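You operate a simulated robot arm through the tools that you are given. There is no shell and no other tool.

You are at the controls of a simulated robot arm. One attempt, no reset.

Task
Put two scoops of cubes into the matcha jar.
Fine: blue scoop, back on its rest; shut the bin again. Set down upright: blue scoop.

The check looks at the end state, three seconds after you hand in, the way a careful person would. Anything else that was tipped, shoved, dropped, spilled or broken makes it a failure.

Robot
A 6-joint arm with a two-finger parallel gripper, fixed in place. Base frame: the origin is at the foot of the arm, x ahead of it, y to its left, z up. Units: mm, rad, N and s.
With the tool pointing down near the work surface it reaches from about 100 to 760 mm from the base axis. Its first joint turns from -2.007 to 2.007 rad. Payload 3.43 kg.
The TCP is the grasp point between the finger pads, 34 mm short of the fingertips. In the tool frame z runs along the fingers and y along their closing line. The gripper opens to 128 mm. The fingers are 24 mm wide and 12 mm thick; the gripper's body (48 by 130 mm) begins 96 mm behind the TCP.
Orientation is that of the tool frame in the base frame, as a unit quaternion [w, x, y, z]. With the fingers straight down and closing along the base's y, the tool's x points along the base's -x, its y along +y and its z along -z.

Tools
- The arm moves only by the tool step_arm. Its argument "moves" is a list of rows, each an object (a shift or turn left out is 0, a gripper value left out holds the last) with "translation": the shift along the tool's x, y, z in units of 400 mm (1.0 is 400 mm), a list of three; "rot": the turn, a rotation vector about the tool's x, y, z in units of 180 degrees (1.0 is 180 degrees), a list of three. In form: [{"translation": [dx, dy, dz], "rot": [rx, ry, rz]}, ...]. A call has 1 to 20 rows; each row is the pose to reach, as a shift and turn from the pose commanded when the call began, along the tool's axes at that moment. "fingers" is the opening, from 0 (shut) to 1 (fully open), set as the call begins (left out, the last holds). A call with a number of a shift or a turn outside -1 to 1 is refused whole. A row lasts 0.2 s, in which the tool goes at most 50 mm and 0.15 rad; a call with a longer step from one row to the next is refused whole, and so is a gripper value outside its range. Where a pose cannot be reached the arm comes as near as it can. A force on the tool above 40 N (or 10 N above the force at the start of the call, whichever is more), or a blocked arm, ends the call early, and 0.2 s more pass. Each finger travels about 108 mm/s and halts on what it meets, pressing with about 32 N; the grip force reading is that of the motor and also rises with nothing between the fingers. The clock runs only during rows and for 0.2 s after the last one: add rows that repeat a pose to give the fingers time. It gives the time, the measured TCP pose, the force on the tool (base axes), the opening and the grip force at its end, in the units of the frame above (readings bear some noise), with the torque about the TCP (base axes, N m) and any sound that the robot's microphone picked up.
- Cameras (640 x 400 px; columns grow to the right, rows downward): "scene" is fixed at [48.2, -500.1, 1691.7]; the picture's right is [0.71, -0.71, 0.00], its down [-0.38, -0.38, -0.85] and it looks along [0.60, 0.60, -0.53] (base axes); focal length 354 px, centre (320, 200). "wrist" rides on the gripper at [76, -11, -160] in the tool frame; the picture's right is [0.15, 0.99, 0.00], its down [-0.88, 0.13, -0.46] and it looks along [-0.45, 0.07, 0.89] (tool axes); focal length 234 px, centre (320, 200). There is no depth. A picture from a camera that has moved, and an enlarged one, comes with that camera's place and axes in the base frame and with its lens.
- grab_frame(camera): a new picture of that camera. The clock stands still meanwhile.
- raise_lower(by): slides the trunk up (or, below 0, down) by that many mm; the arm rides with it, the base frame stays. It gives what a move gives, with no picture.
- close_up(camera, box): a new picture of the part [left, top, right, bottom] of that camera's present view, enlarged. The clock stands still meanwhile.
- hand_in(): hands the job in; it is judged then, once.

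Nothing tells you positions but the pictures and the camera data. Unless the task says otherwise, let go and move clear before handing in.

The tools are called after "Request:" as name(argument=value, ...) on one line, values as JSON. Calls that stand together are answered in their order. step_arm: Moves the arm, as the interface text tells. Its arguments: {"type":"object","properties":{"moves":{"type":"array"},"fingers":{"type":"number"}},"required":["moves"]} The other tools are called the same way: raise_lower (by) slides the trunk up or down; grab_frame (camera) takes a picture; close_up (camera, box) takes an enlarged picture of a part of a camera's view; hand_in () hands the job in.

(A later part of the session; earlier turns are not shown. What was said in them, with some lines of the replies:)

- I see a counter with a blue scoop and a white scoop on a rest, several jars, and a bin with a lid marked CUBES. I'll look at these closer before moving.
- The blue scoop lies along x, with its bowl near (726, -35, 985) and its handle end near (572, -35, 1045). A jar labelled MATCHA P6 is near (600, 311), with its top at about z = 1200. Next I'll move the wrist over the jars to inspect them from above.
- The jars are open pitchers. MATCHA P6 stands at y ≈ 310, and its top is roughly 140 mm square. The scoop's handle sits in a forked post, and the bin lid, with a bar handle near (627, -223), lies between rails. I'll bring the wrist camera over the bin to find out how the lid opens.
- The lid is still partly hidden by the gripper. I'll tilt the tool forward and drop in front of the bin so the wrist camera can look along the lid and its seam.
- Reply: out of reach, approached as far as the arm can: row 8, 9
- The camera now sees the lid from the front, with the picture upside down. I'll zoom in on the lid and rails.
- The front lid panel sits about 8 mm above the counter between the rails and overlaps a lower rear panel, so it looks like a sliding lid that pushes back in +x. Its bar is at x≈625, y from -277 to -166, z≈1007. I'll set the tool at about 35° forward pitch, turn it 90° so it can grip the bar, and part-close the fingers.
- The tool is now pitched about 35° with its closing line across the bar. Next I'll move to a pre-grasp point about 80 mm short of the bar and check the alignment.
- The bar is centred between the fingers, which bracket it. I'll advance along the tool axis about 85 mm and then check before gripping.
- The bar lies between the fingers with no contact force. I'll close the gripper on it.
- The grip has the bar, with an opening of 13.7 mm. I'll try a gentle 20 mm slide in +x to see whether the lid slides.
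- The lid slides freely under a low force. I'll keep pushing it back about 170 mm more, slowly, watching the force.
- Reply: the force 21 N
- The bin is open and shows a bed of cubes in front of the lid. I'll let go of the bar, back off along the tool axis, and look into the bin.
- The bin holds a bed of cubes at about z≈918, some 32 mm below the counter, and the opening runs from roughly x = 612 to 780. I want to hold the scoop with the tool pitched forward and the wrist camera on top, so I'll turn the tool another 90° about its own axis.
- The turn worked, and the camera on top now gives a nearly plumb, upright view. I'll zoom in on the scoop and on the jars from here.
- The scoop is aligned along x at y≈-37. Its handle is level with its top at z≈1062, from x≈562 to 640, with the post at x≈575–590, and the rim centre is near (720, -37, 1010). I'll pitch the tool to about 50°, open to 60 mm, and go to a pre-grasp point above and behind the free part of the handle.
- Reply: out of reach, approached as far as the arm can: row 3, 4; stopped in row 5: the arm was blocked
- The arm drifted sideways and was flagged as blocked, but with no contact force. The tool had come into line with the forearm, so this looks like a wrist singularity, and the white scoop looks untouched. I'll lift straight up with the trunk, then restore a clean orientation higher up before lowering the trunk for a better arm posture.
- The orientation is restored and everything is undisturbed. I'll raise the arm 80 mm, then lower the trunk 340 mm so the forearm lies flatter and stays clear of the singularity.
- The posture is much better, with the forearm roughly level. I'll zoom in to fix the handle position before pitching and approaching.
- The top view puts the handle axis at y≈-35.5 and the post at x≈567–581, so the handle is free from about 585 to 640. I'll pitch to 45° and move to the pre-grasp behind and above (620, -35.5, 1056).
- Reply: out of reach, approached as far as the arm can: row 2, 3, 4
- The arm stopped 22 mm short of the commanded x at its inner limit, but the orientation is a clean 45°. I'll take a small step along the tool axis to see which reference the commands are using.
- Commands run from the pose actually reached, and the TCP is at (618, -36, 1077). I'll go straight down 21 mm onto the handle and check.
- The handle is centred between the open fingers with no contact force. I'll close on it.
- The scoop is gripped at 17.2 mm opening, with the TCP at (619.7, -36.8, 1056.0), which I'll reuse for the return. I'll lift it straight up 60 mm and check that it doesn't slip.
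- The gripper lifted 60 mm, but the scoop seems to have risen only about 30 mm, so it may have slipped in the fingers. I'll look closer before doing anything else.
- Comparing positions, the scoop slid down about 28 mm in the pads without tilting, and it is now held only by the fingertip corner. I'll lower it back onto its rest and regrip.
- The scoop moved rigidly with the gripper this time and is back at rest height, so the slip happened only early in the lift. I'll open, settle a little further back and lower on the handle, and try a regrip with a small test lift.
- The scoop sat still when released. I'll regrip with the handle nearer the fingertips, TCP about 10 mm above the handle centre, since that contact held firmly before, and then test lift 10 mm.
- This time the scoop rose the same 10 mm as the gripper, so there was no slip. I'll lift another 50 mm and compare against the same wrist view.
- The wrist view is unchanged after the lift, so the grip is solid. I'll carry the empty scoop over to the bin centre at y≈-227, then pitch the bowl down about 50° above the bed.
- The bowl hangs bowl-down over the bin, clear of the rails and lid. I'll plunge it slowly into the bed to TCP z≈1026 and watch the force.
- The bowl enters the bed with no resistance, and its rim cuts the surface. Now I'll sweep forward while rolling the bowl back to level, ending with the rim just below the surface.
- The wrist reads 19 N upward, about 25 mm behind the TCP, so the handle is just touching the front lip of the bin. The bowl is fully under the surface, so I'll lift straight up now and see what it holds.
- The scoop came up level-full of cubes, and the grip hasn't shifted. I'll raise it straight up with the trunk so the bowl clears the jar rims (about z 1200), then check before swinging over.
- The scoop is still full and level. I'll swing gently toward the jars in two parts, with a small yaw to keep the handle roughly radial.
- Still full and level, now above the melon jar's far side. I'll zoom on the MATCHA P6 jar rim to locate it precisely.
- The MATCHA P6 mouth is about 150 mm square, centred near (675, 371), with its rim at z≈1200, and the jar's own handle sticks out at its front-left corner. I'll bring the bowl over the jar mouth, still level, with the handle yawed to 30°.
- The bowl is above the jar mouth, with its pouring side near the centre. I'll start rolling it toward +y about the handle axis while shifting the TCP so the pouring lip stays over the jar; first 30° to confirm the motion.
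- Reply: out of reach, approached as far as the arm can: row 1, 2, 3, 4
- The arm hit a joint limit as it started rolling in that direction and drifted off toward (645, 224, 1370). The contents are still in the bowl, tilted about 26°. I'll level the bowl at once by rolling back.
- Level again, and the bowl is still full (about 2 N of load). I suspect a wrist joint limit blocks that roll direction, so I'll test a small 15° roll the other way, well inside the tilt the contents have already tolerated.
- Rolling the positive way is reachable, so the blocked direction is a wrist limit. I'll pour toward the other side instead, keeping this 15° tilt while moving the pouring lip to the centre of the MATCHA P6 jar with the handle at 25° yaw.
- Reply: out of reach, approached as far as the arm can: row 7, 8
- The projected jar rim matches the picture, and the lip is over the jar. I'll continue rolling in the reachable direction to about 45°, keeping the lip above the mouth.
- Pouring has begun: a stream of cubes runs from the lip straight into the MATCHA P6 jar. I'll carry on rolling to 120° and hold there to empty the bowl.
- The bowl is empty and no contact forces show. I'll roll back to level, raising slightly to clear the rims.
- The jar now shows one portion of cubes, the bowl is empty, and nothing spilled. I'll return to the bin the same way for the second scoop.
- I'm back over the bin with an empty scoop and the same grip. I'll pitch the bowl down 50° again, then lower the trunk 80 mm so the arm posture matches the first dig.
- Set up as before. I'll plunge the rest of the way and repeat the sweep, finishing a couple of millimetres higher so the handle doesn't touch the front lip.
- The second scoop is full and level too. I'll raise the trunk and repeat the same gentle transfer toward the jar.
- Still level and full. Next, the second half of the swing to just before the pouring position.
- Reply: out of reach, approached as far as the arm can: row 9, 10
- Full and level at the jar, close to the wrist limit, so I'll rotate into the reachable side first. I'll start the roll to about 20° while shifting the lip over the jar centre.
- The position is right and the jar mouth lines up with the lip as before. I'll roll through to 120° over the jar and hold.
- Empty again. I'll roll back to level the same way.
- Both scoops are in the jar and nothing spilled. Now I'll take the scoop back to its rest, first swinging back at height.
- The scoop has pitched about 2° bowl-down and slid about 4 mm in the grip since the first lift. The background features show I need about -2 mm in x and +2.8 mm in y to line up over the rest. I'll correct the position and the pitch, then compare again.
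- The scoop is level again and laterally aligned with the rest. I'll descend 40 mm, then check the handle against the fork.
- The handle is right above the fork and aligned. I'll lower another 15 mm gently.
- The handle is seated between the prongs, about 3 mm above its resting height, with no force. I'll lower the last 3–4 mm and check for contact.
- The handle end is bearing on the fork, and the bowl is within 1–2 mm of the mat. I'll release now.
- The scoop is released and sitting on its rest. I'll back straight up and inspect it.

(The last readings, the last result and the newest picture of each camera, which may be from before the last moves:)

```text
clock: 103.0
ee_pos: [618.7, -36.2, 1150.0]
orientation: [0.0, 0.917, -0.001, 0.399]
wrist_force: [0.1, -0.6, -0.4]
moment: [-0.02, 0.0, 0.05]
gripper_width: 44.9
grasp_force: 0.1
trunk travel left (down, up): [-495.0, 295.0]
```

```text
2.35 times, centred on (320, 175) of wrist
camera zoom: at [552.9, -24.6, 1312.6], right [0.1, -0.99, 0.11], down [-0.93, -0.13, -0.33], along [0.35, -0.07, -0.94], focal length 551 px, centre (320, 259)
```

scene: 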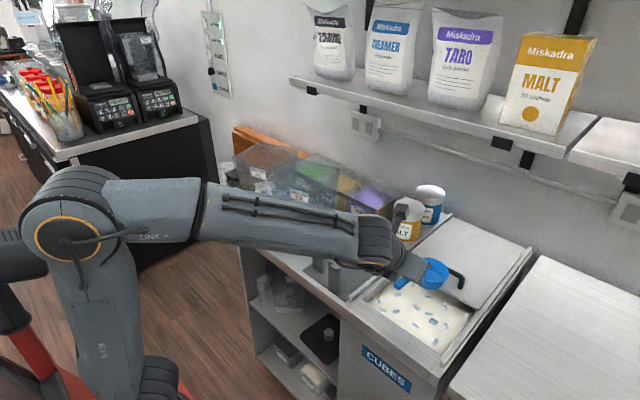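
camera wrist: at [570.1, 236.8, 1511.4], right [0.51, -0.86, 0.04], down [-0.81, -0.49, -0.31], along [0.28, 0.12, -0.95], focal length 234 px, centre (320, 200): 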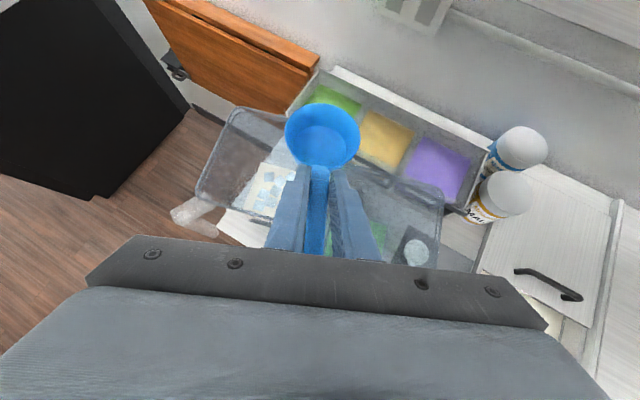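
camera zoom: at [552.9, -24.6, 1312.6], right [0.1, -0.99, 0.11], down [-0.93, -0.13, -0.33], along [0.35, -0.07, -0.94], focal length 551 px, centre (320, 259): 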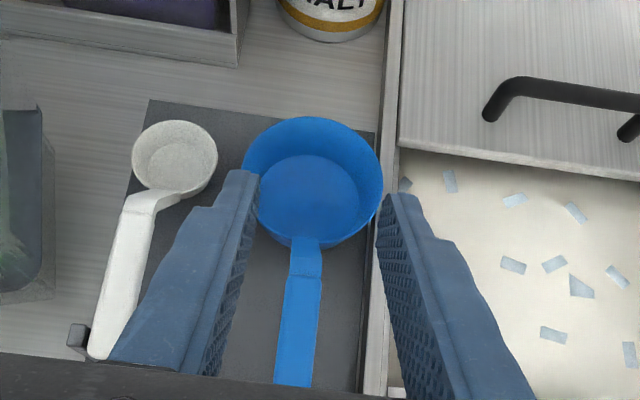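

The blue scoop is upright, with its handle in the fork and its bowl on the mat, as it started. Now to close the bin: I'll move above the lid and turn the tool back 90° so it can grip the bar.

Request:
step_arm(moves=[{"translation": [0.045, 0.06, -0.01], "rot": [0, -0.012, 0]}, {"translation": [0.085, 0.16, 0.0], "rot": [0, -0.026, 0]}, {"translation": [0.12, 0.262, 0.012], "rot": [0, -0.04, 0]}, {"translation": [0.158, 0.364, 0.025], "rot": [0, -0.054, 0]}, {"translation": [0.195, 0.465, 0.037], "rot": [0, -0.0683, 0]}, {"translation": [0.195, 0.465, 0.037], "rot": [0, -0.0683, 0]}])

Request:
step_arm(moves=[{"rot": [0, 0, -0.046]}, {"rot": [0, 0, -0.092]}, {"rot": [0, 0, -0.138]}, {"rot": [0, 0, -0.184]}, {"rot": [0, 0, -0.23]}, {"rot": [0, 0, -0.276]}, {"rot": [0, 0, -0.322]}, {"rot": [0, 0, -0.368]}, {"rot": [0, 0, -0.414]}, {"rot": [0, 0, -0.46]}, {"rot": [0, 0, -0.5]}], fingers=0.3)

Request:
grab_frame(camera="wrist")

Request:
grab_frame(camera="scene")

```text
clock: 104.5
ee_pos: [682.7, -223.8, 1198.0]
orientation: [-0.001, 0.954, 0.0, 0.299]
wrist_force: [0.0, -0.2, -0.7]
moment: [-0.02, 0.0, 0.05]
gripper_width: 44.9
grasp_force: 0.1
trunk travel left (down, up): [-495.0, 295.0]
```

```text
clock: 106.8
ee_pos: [684.2, -220.8, 1195.8]
orientation: [0.211, 0.674, 0.676, 0.21]
wrist_force: [-0.2, 0.0, -0.1]
moment: [0.01, -0.02, 0.0]
gripper_width: 38.6
grasp_force: 0.1
trunk travel left (down, up): [-495.0, 295.0]
```

```text
taken
camera wrist: at [581.7, -145.5, 1321.5], right [0.81, 0.15, 0.56], down [-0.15, -0.88, 0.45], along [0.56, -0.45, -0.69], focal length 234 px, centre (320, 200)
```

wrist: 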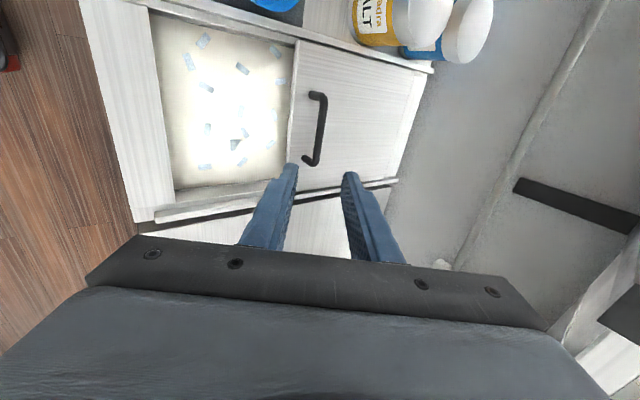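

```text
taken
```

scene: 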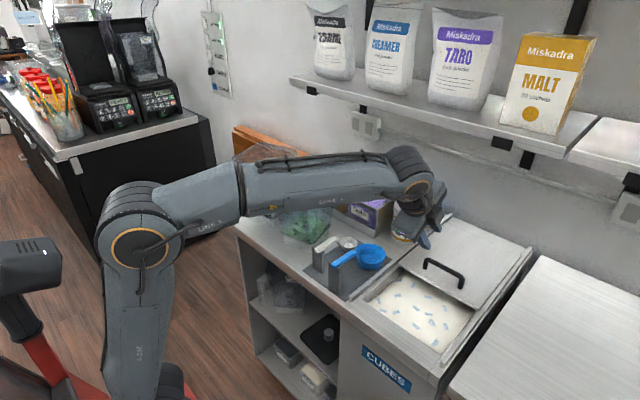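

The view matches exactly what I saw after opening, so reversing the retreat takes the fingers back around the bar.

Request:
step_arm(moves=[{"translation": [0, 0, 0.12]}, {"translation": [0, 0, 0.24]}, {"translation": [0, 0, 0.35]}, {"translation": [0, 0, 0.43]}, {"translation": [0, 0, 0.49]}, {"translation": [0, 0, 0.538]}])

Request:
grab_frame(camera="wrist")

```text
clock: 108.2
ee_pos: [805.9, -221.0, 1021.4]
orientation: [0.212, 0.674, 0.675, 0.211]
wrist_force: [-0.4, -0.1, 0.4]
moment: [0.03, 0.01, 0.02]
gripper_width: 38.4
grasp_force: 0.0
trunk travel left (down, up): [-495.0, 295.0]
```

```text
taken
camera wrist: at [704.8, -145.1, 1145.2], right [0.81, 0.15, 0.56], down [-0.15, -0.88, 0.45], along [0.56, -0.45, -0.69], focal length 234 px, centre (320, 200)
```

wrist: 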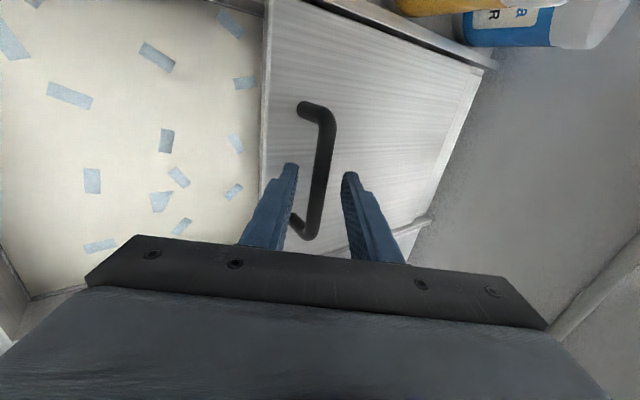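

Request:
step_arm(moves=[{"translation": [0, 0, 0.005]}, {"translation": [0, 0, 0.005]}, {"translation": [0, 0, 0.005]}, {"translation": [0, 0, 0.005]}], fingers=0)

Request:
step_arm(moves=[{"translation": [0, -0.0206, -0.0143]}, {"translation": [0, -0.062, -0.043]}, {"translation": [0, -0.1028, -0.0714]}, {"translation": [0, -0.144, -0.1]}, {"translation": [0, -0.185, -0.1285]}, {"translation": [0, -0.226, -0.157]}, {"translation": [0, -0.267, -0.1855]}, {"translation": [0, -0.308, -0.214]}, {"translation": [0, -0.339, -0.2355]}, {"translation": [0, -0.3596, -0.2498]}, {"translation": [0, -0.3596, -0.2498]}])

Request:
close_up(camera="scene", box=[340, 260, 540, 385])

Request:
grab_frame(camera="wrist")

```text
clock: 109.2
ee_pos: [807.2, -222.0, 1020.5]
orientation: [0.211, 0.675, 0.675, 0.212]
wrist_force: [-0.7, 1.9, 0.7]
moment: [-0.04, 0.03, 0.65]
gripper_width: 13.7
grasp_force: 45.5
trunk travel left (down, up): [-495.0, 295.0]
```

```text
clock: 111.7
ee_pos: [631.7, -221.4, 1019.4]
orientation: [0.211, 0.675, 0.675, 0.212]
wrist_force: [-1.0, 14.3, 1.9]
moment: [0.54, 0.01, 0.98]
gripper_width: 13.5
grasp_force: 45.2
trunk travel left (down, up): [-495.0, 295.0]
```

```text
3.20 times, centred on (440, 322) of scene
camera zoom: at [48.2, -500.1, 1691.7], right [0.71, -0.71, 0.0], down [-0.38, -0.38, -0.85], along [0.6, 0.6, -0.53], focal length 1134 px, centre (-64, -192)
```

zoom: 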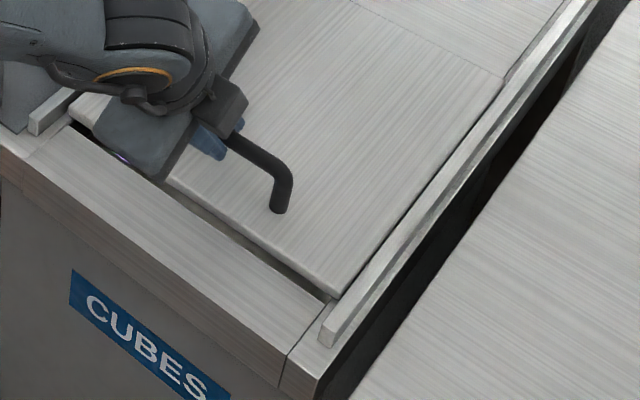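

```text
taken
camera wrist: at [531.0, -145.4, 1144.2], right [0.81, 0.15, 0.56], down [-0.15, -0.88, 0.45], along [0.56, -0.45, -0.69], focal length 234 px, centre (320, 200)
```

wrist: 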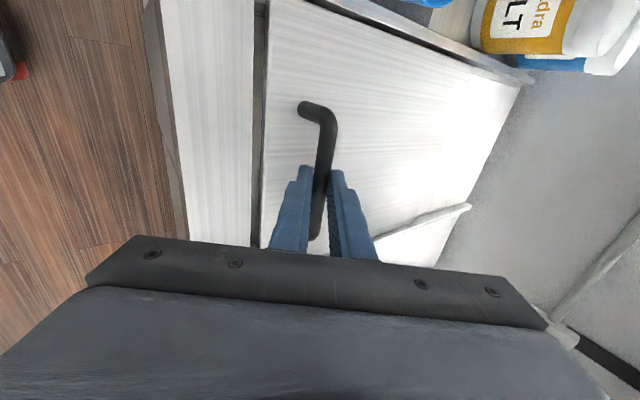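

The lid is nearly closed, with about 15 mm left to reach its original spot. I'll pull the rest slowly while watching the force.

Request:
step_arm(moves=[{"translation": [0, -0.0103, -0.0071]}, {"translation": [0, -0.0206, -0.0143]}, {"translation": [0, -0.0312, -0.0217]}, {"translation": [0, -0.0312, -0.0217]}])

Request:
close_up(camera="scene", box=[340, 260, 540, 385])

Request:
grab_frame(camera="wrist")

```text
clock: 112.7
ee_pos: [615.8, -222.3, 1018.3]
orientation: [0.212, 0.674, 0.675, 0.211]
wrist_force: [-2.4, 11.8, 11.7]
moment: [0.14, -0.08, 0.74]
gripper_width: 13.7
grasp_force: 44.9
trunk travel left (down, up): [-495.0, 295.0]
```

```text
3.20 times, centred on (440, 322) of scene
camera zoom: at [48.2, -500.1, 1691.7], right [0.71, -0.71, 0.0], down [-0.38, -0.38, -0.85], along [0.6, 0.6, -0.53], focal length 1134 px, centre (-64, -192)
```

zoom: 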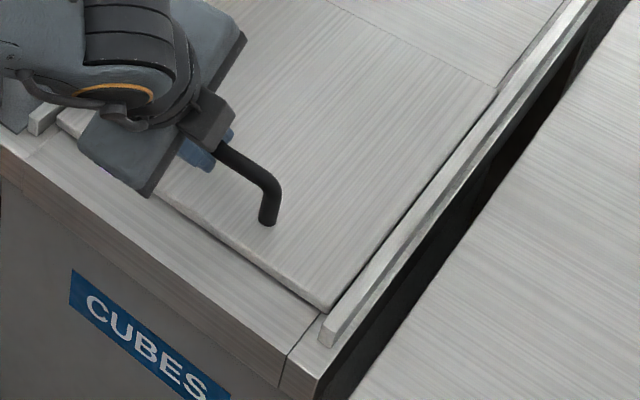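

```text
taken
camera wrist: at [514.8, -145.2, 1143.9], right [0.81, 0.15, 0.57], down [-0.15, -0.88, 0.45], along [0.56, -0.45, -0.69], focal length 234 px, centre (320, 200)
```

wrist: 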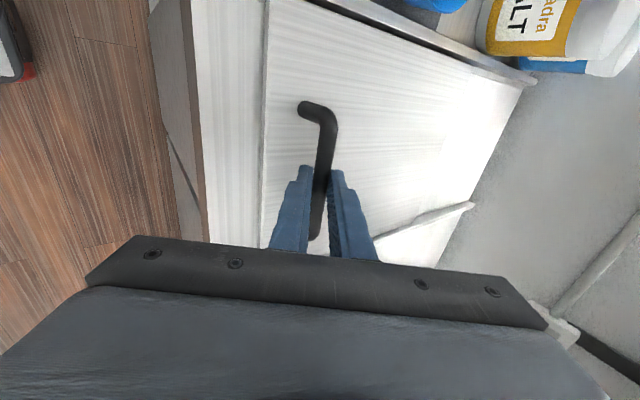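

The lid looks to be back at its original place. I'll release, back off, and compare with the first picture.

Request:
step_arm(moves=[{}, {}], fingers=0.3)

Request:
step_arm(moves=[{"translation": [0, 0, -0.06]}, {"translation": [0, 0, -0.16]}, {"translation": [0, 0, -0.28]}, {"translation": [0, 0, -0.4]}, {"translation": [0, 0, -0.5]}])

Request:
close_up(camera="scene", box=[340, 260, 540, 385])

Request:
close_up(camera="scene", box=[320, 200, 560, 350])

Request:
grab_frame(camera="scene")

```text
clock: 113.2
ee_pos: [616.3, -222.2, 1018.8]
orientation: [0.211, 0.674, 0.675, 0.212]
wrist_force: [0.1, 0.1, -0.1]
moment: [0.01, 0.01, -0.01]
gripper_width: 38.6
grasp_force: 0.1
trunk travel left (down, up): [-495.0, 295.0]
```

```text
clock: 114.5
ee_pos: [502.8, -221.9, 1180.8]
orientation: [0.211, 0.675, 0.675, 0.211]
wrist_force: [0.7, 0.1, -1.2]
moment: [0.03, 0.02, 0.02]
gripper_width: 38.5
grasp_force: 0.0
trunk travel left (down, up): [-495.0, 295.0]
```

```text
3.20 times, centred on (440, 322) of scene
camera zoom: at [48.2, -500.1, 1691.7], right [0.71, -0.71, 0.0], down [-0.38, -0.38, -0.85], along [0.6, 0.6, -0.53], focal length 1134 px, centre (-64, -192)
```

zoom: 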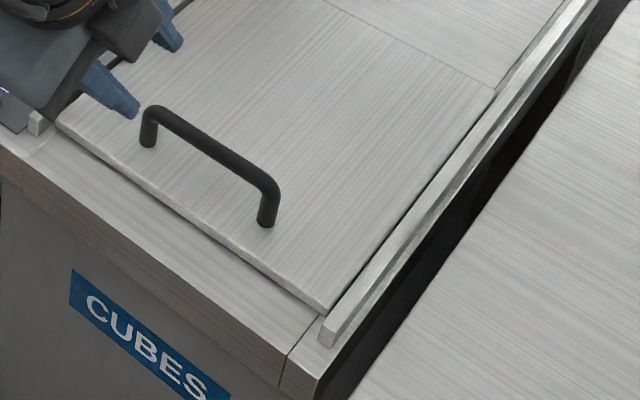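

```text
2.67 times, centred on (440, 275) of scene
camera zoom: at [48.2, -500.1, 1691.7], right [0.71, -0.71, 0.0], down [-0.38, -0.38, -0.85], along [0.6, 0.6, -0.53], focal length 945 px, centre (0, 0)
```

zoom: 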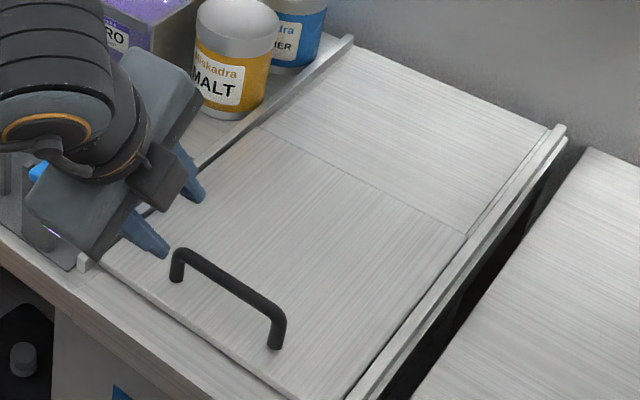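

```text
taken
```

scene: 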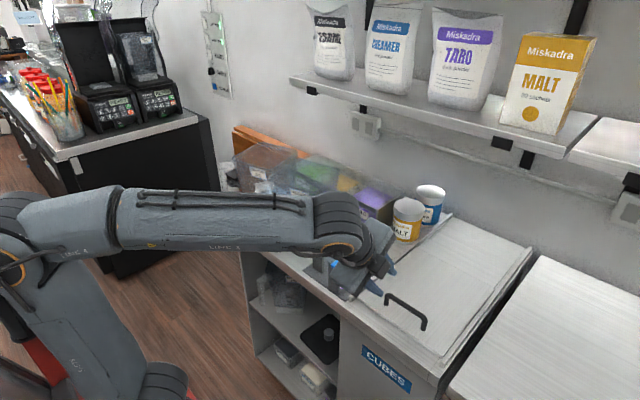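

The lid matches its original closed position. I'll raise clear with the trunk and do a final check of the scoop, jars, counter and floor.

Request:
raise_lower(by=240)

Request:
grab_frame(camera="scene")

Request:
grab_frame(camera="wrist")

Request:
close_up(camera="scene", box=[215, 130, 345, 250])

Request:
close_up(camera="scene", box=[220, 130, 460, 280])

Request:
close_up(camera="scene", box=[220, 230, 460, 400])

```text
clock: 117.0
ee_pos: [502.3, -221.7, 1422.2]
orientation: [0.213, 0.674, 0.675, 0.211]
wrist_force: [-1.0, 0.6, 0.2]
moment: [0.01, 0.01, -0.04]
gripper_width: 38.1
grasp_force: 0.0
trunk travel left (down, up): [-735.0, 55.0]
```

```text
taken
```

scene: 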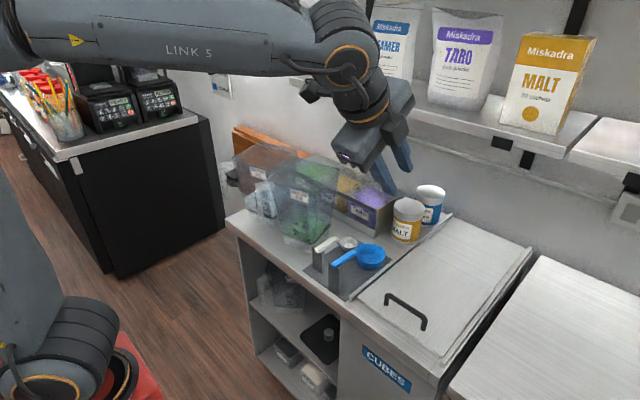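

```text
taken
camera wrist: at [401.4, -145.4, 1547.4], right [0.81, 0.15, 0.56], down [-0.15, -0.88, 0.45], along [0.56, -0.45, -0.69], focal length 234 px, centre (320, 200)
```

wrist: 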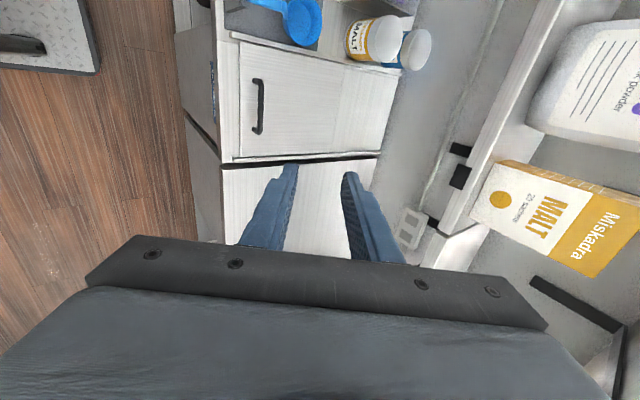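

```text
3.33 times, centred on (280, 190) of scene
camera zoom: at [48.2, -500.1, 1691.7], right [0.71, -0.71, 0.0], down [-0.38, -0.38, -0.85], along [0.6, 0.6, -0.53], focal length 1181 px, centre (453, 233)
```

zoom: 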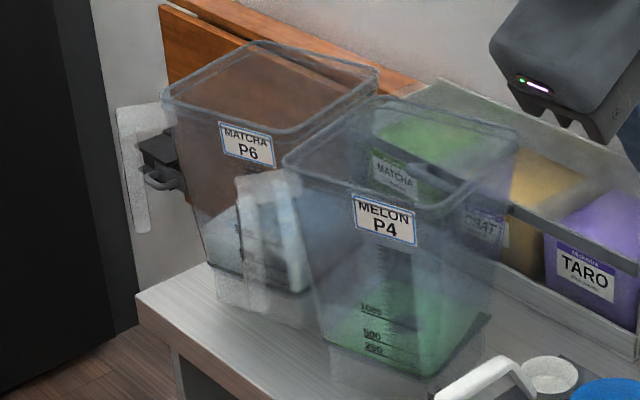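

```text
2.67 times, centred on (340, 205) of scene
camera zoom: at [48.2, -500.1, 1691.7], right [0.71, -0.71, 0.0], down [-0.38, -0.38, -0.85], along [0.6, 0.6, -0.53], focal length 945 px, centre (267, 187)
```

zoom: 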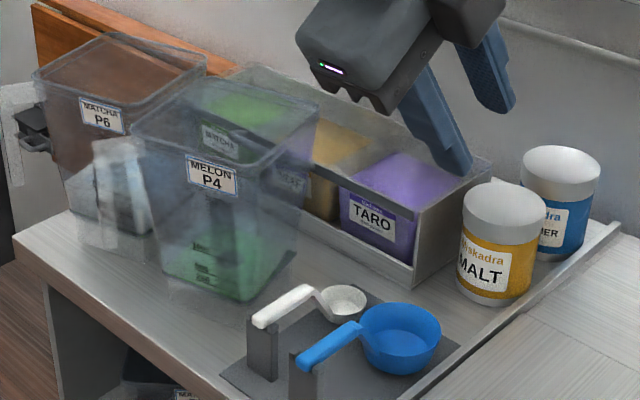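

```text
2.35 times, centred on (340, 315) of scene
camera zoom: at [48.2, -500.1, 1691.7], right [0.71, -0.71, 0.0], down [-0.38, -0.38, -0.85], along [0.6, 0.6, -0.53], focal length 834 px, centre (273, -71)
```

zoom: 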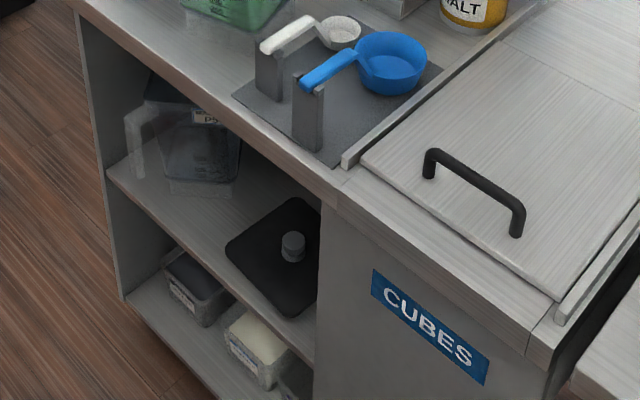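

Everything looks as it started, with the scoop on its rest and the lid shut. There's another pitcher on the lower shelf, so I'll read its label to make sure I used the right jar.

Request:
close_up(camera="scene", box=[255, 260, 315, 310])

Request:
close_up(camera="scene", box=[225, 140, 295, 225])

Request:
close_up(camera="scene", box=[300, 215, 400, 285])

```text
8.00 times, centred on (285, 285) of scene
camera zoom: at [48.2, -500.1, 1691.7], right [0.71, -0.71, 0.0], down [-0.38, -0.38, -0.85], along [0.6, 0.6, -0.53], focal length 2836 px, centre (600, -480)
```

zoom: 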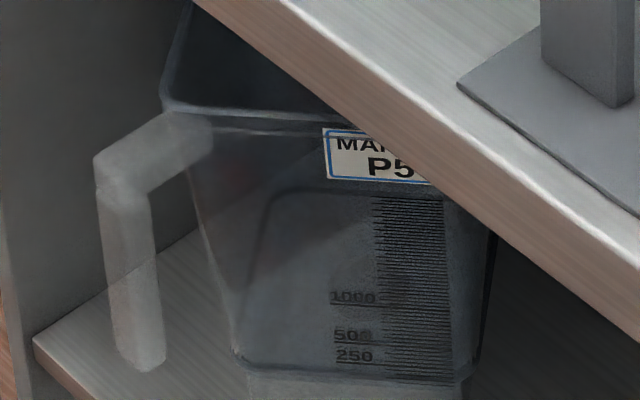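

```text
4.71 times, centred on (260, 182) of scene
camera zoom: at [48.2, -500.1, 1691.7], right [0.71, -0.71, 0.0], down [-0.38, -0.38, -0.85], along [0.6, 0.6, -0.53], focal length 1668 px, centre (602, 282)
```

zoom: 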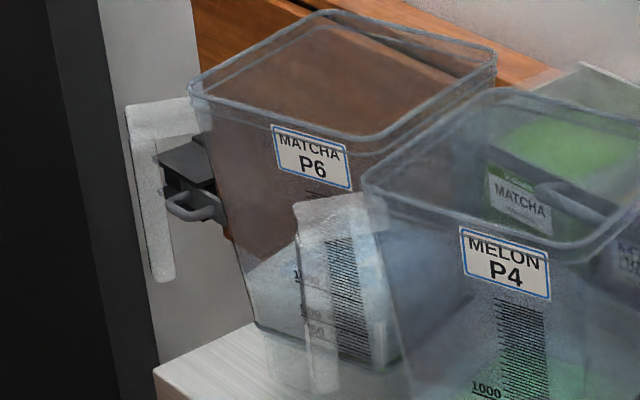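

```text
5.71 times, centred on (350, 250) of scene
camera zoom: at [48.2, -500.1, 1691.7], right [0.71, -0.71, 0.0], down [-0.38, -0.38, -0.85], along [0.6, 0.6, -0.53], focal length 2025 px, centre (149, -86)
```

zoom: 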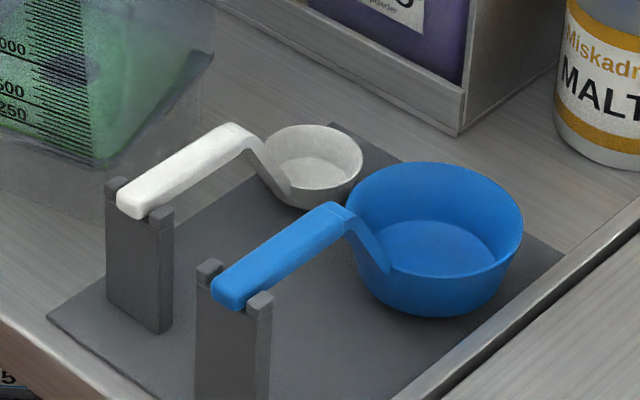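

The shelf pitcher's label starts "MAN… P5", so it isn't a matcha jar, and MATCHA P6 was the right one. It holds two scoops of cubes, the blue scoop is upright on its rest, the bin is shut, nothing appears spilled, and the arm is clear. I'm handing in.

Request:
hand_in()

```text
The job is handed in.
```

I put two full scoops of cubes into the jar labelled MATCHA P6 and handed the job in. No result has come back yet.

- **Scoop:** the blue scoop is upright on its rest, with its handle in the fork and its bowl on the mat. It sits within a few millimetres of where it started.
- **Bin:** the lid is shut and lines up with its original position in the camera view.
- **Everything else:** I saw no spilled cubes and nothing tipped or moved in the final pictures. The arm had let go and was clear before I handed in.

A few things did not go smoothly:

- **Slipped grip:** the first grip on the scoop slipped about 28 mm, so I set it back down and gripped it again.
- **Drift while full:** on the first pour the arm hit a wrist limit. The full scoop drifted between the MATCHA and MELON jars at about a 26° tilt. It stayed full, and I poured the other way instead.
- **Contact with the bin:** both times, as I finished filling the scoop, its handle touched the front lip of the bin, at up to about 19 N.
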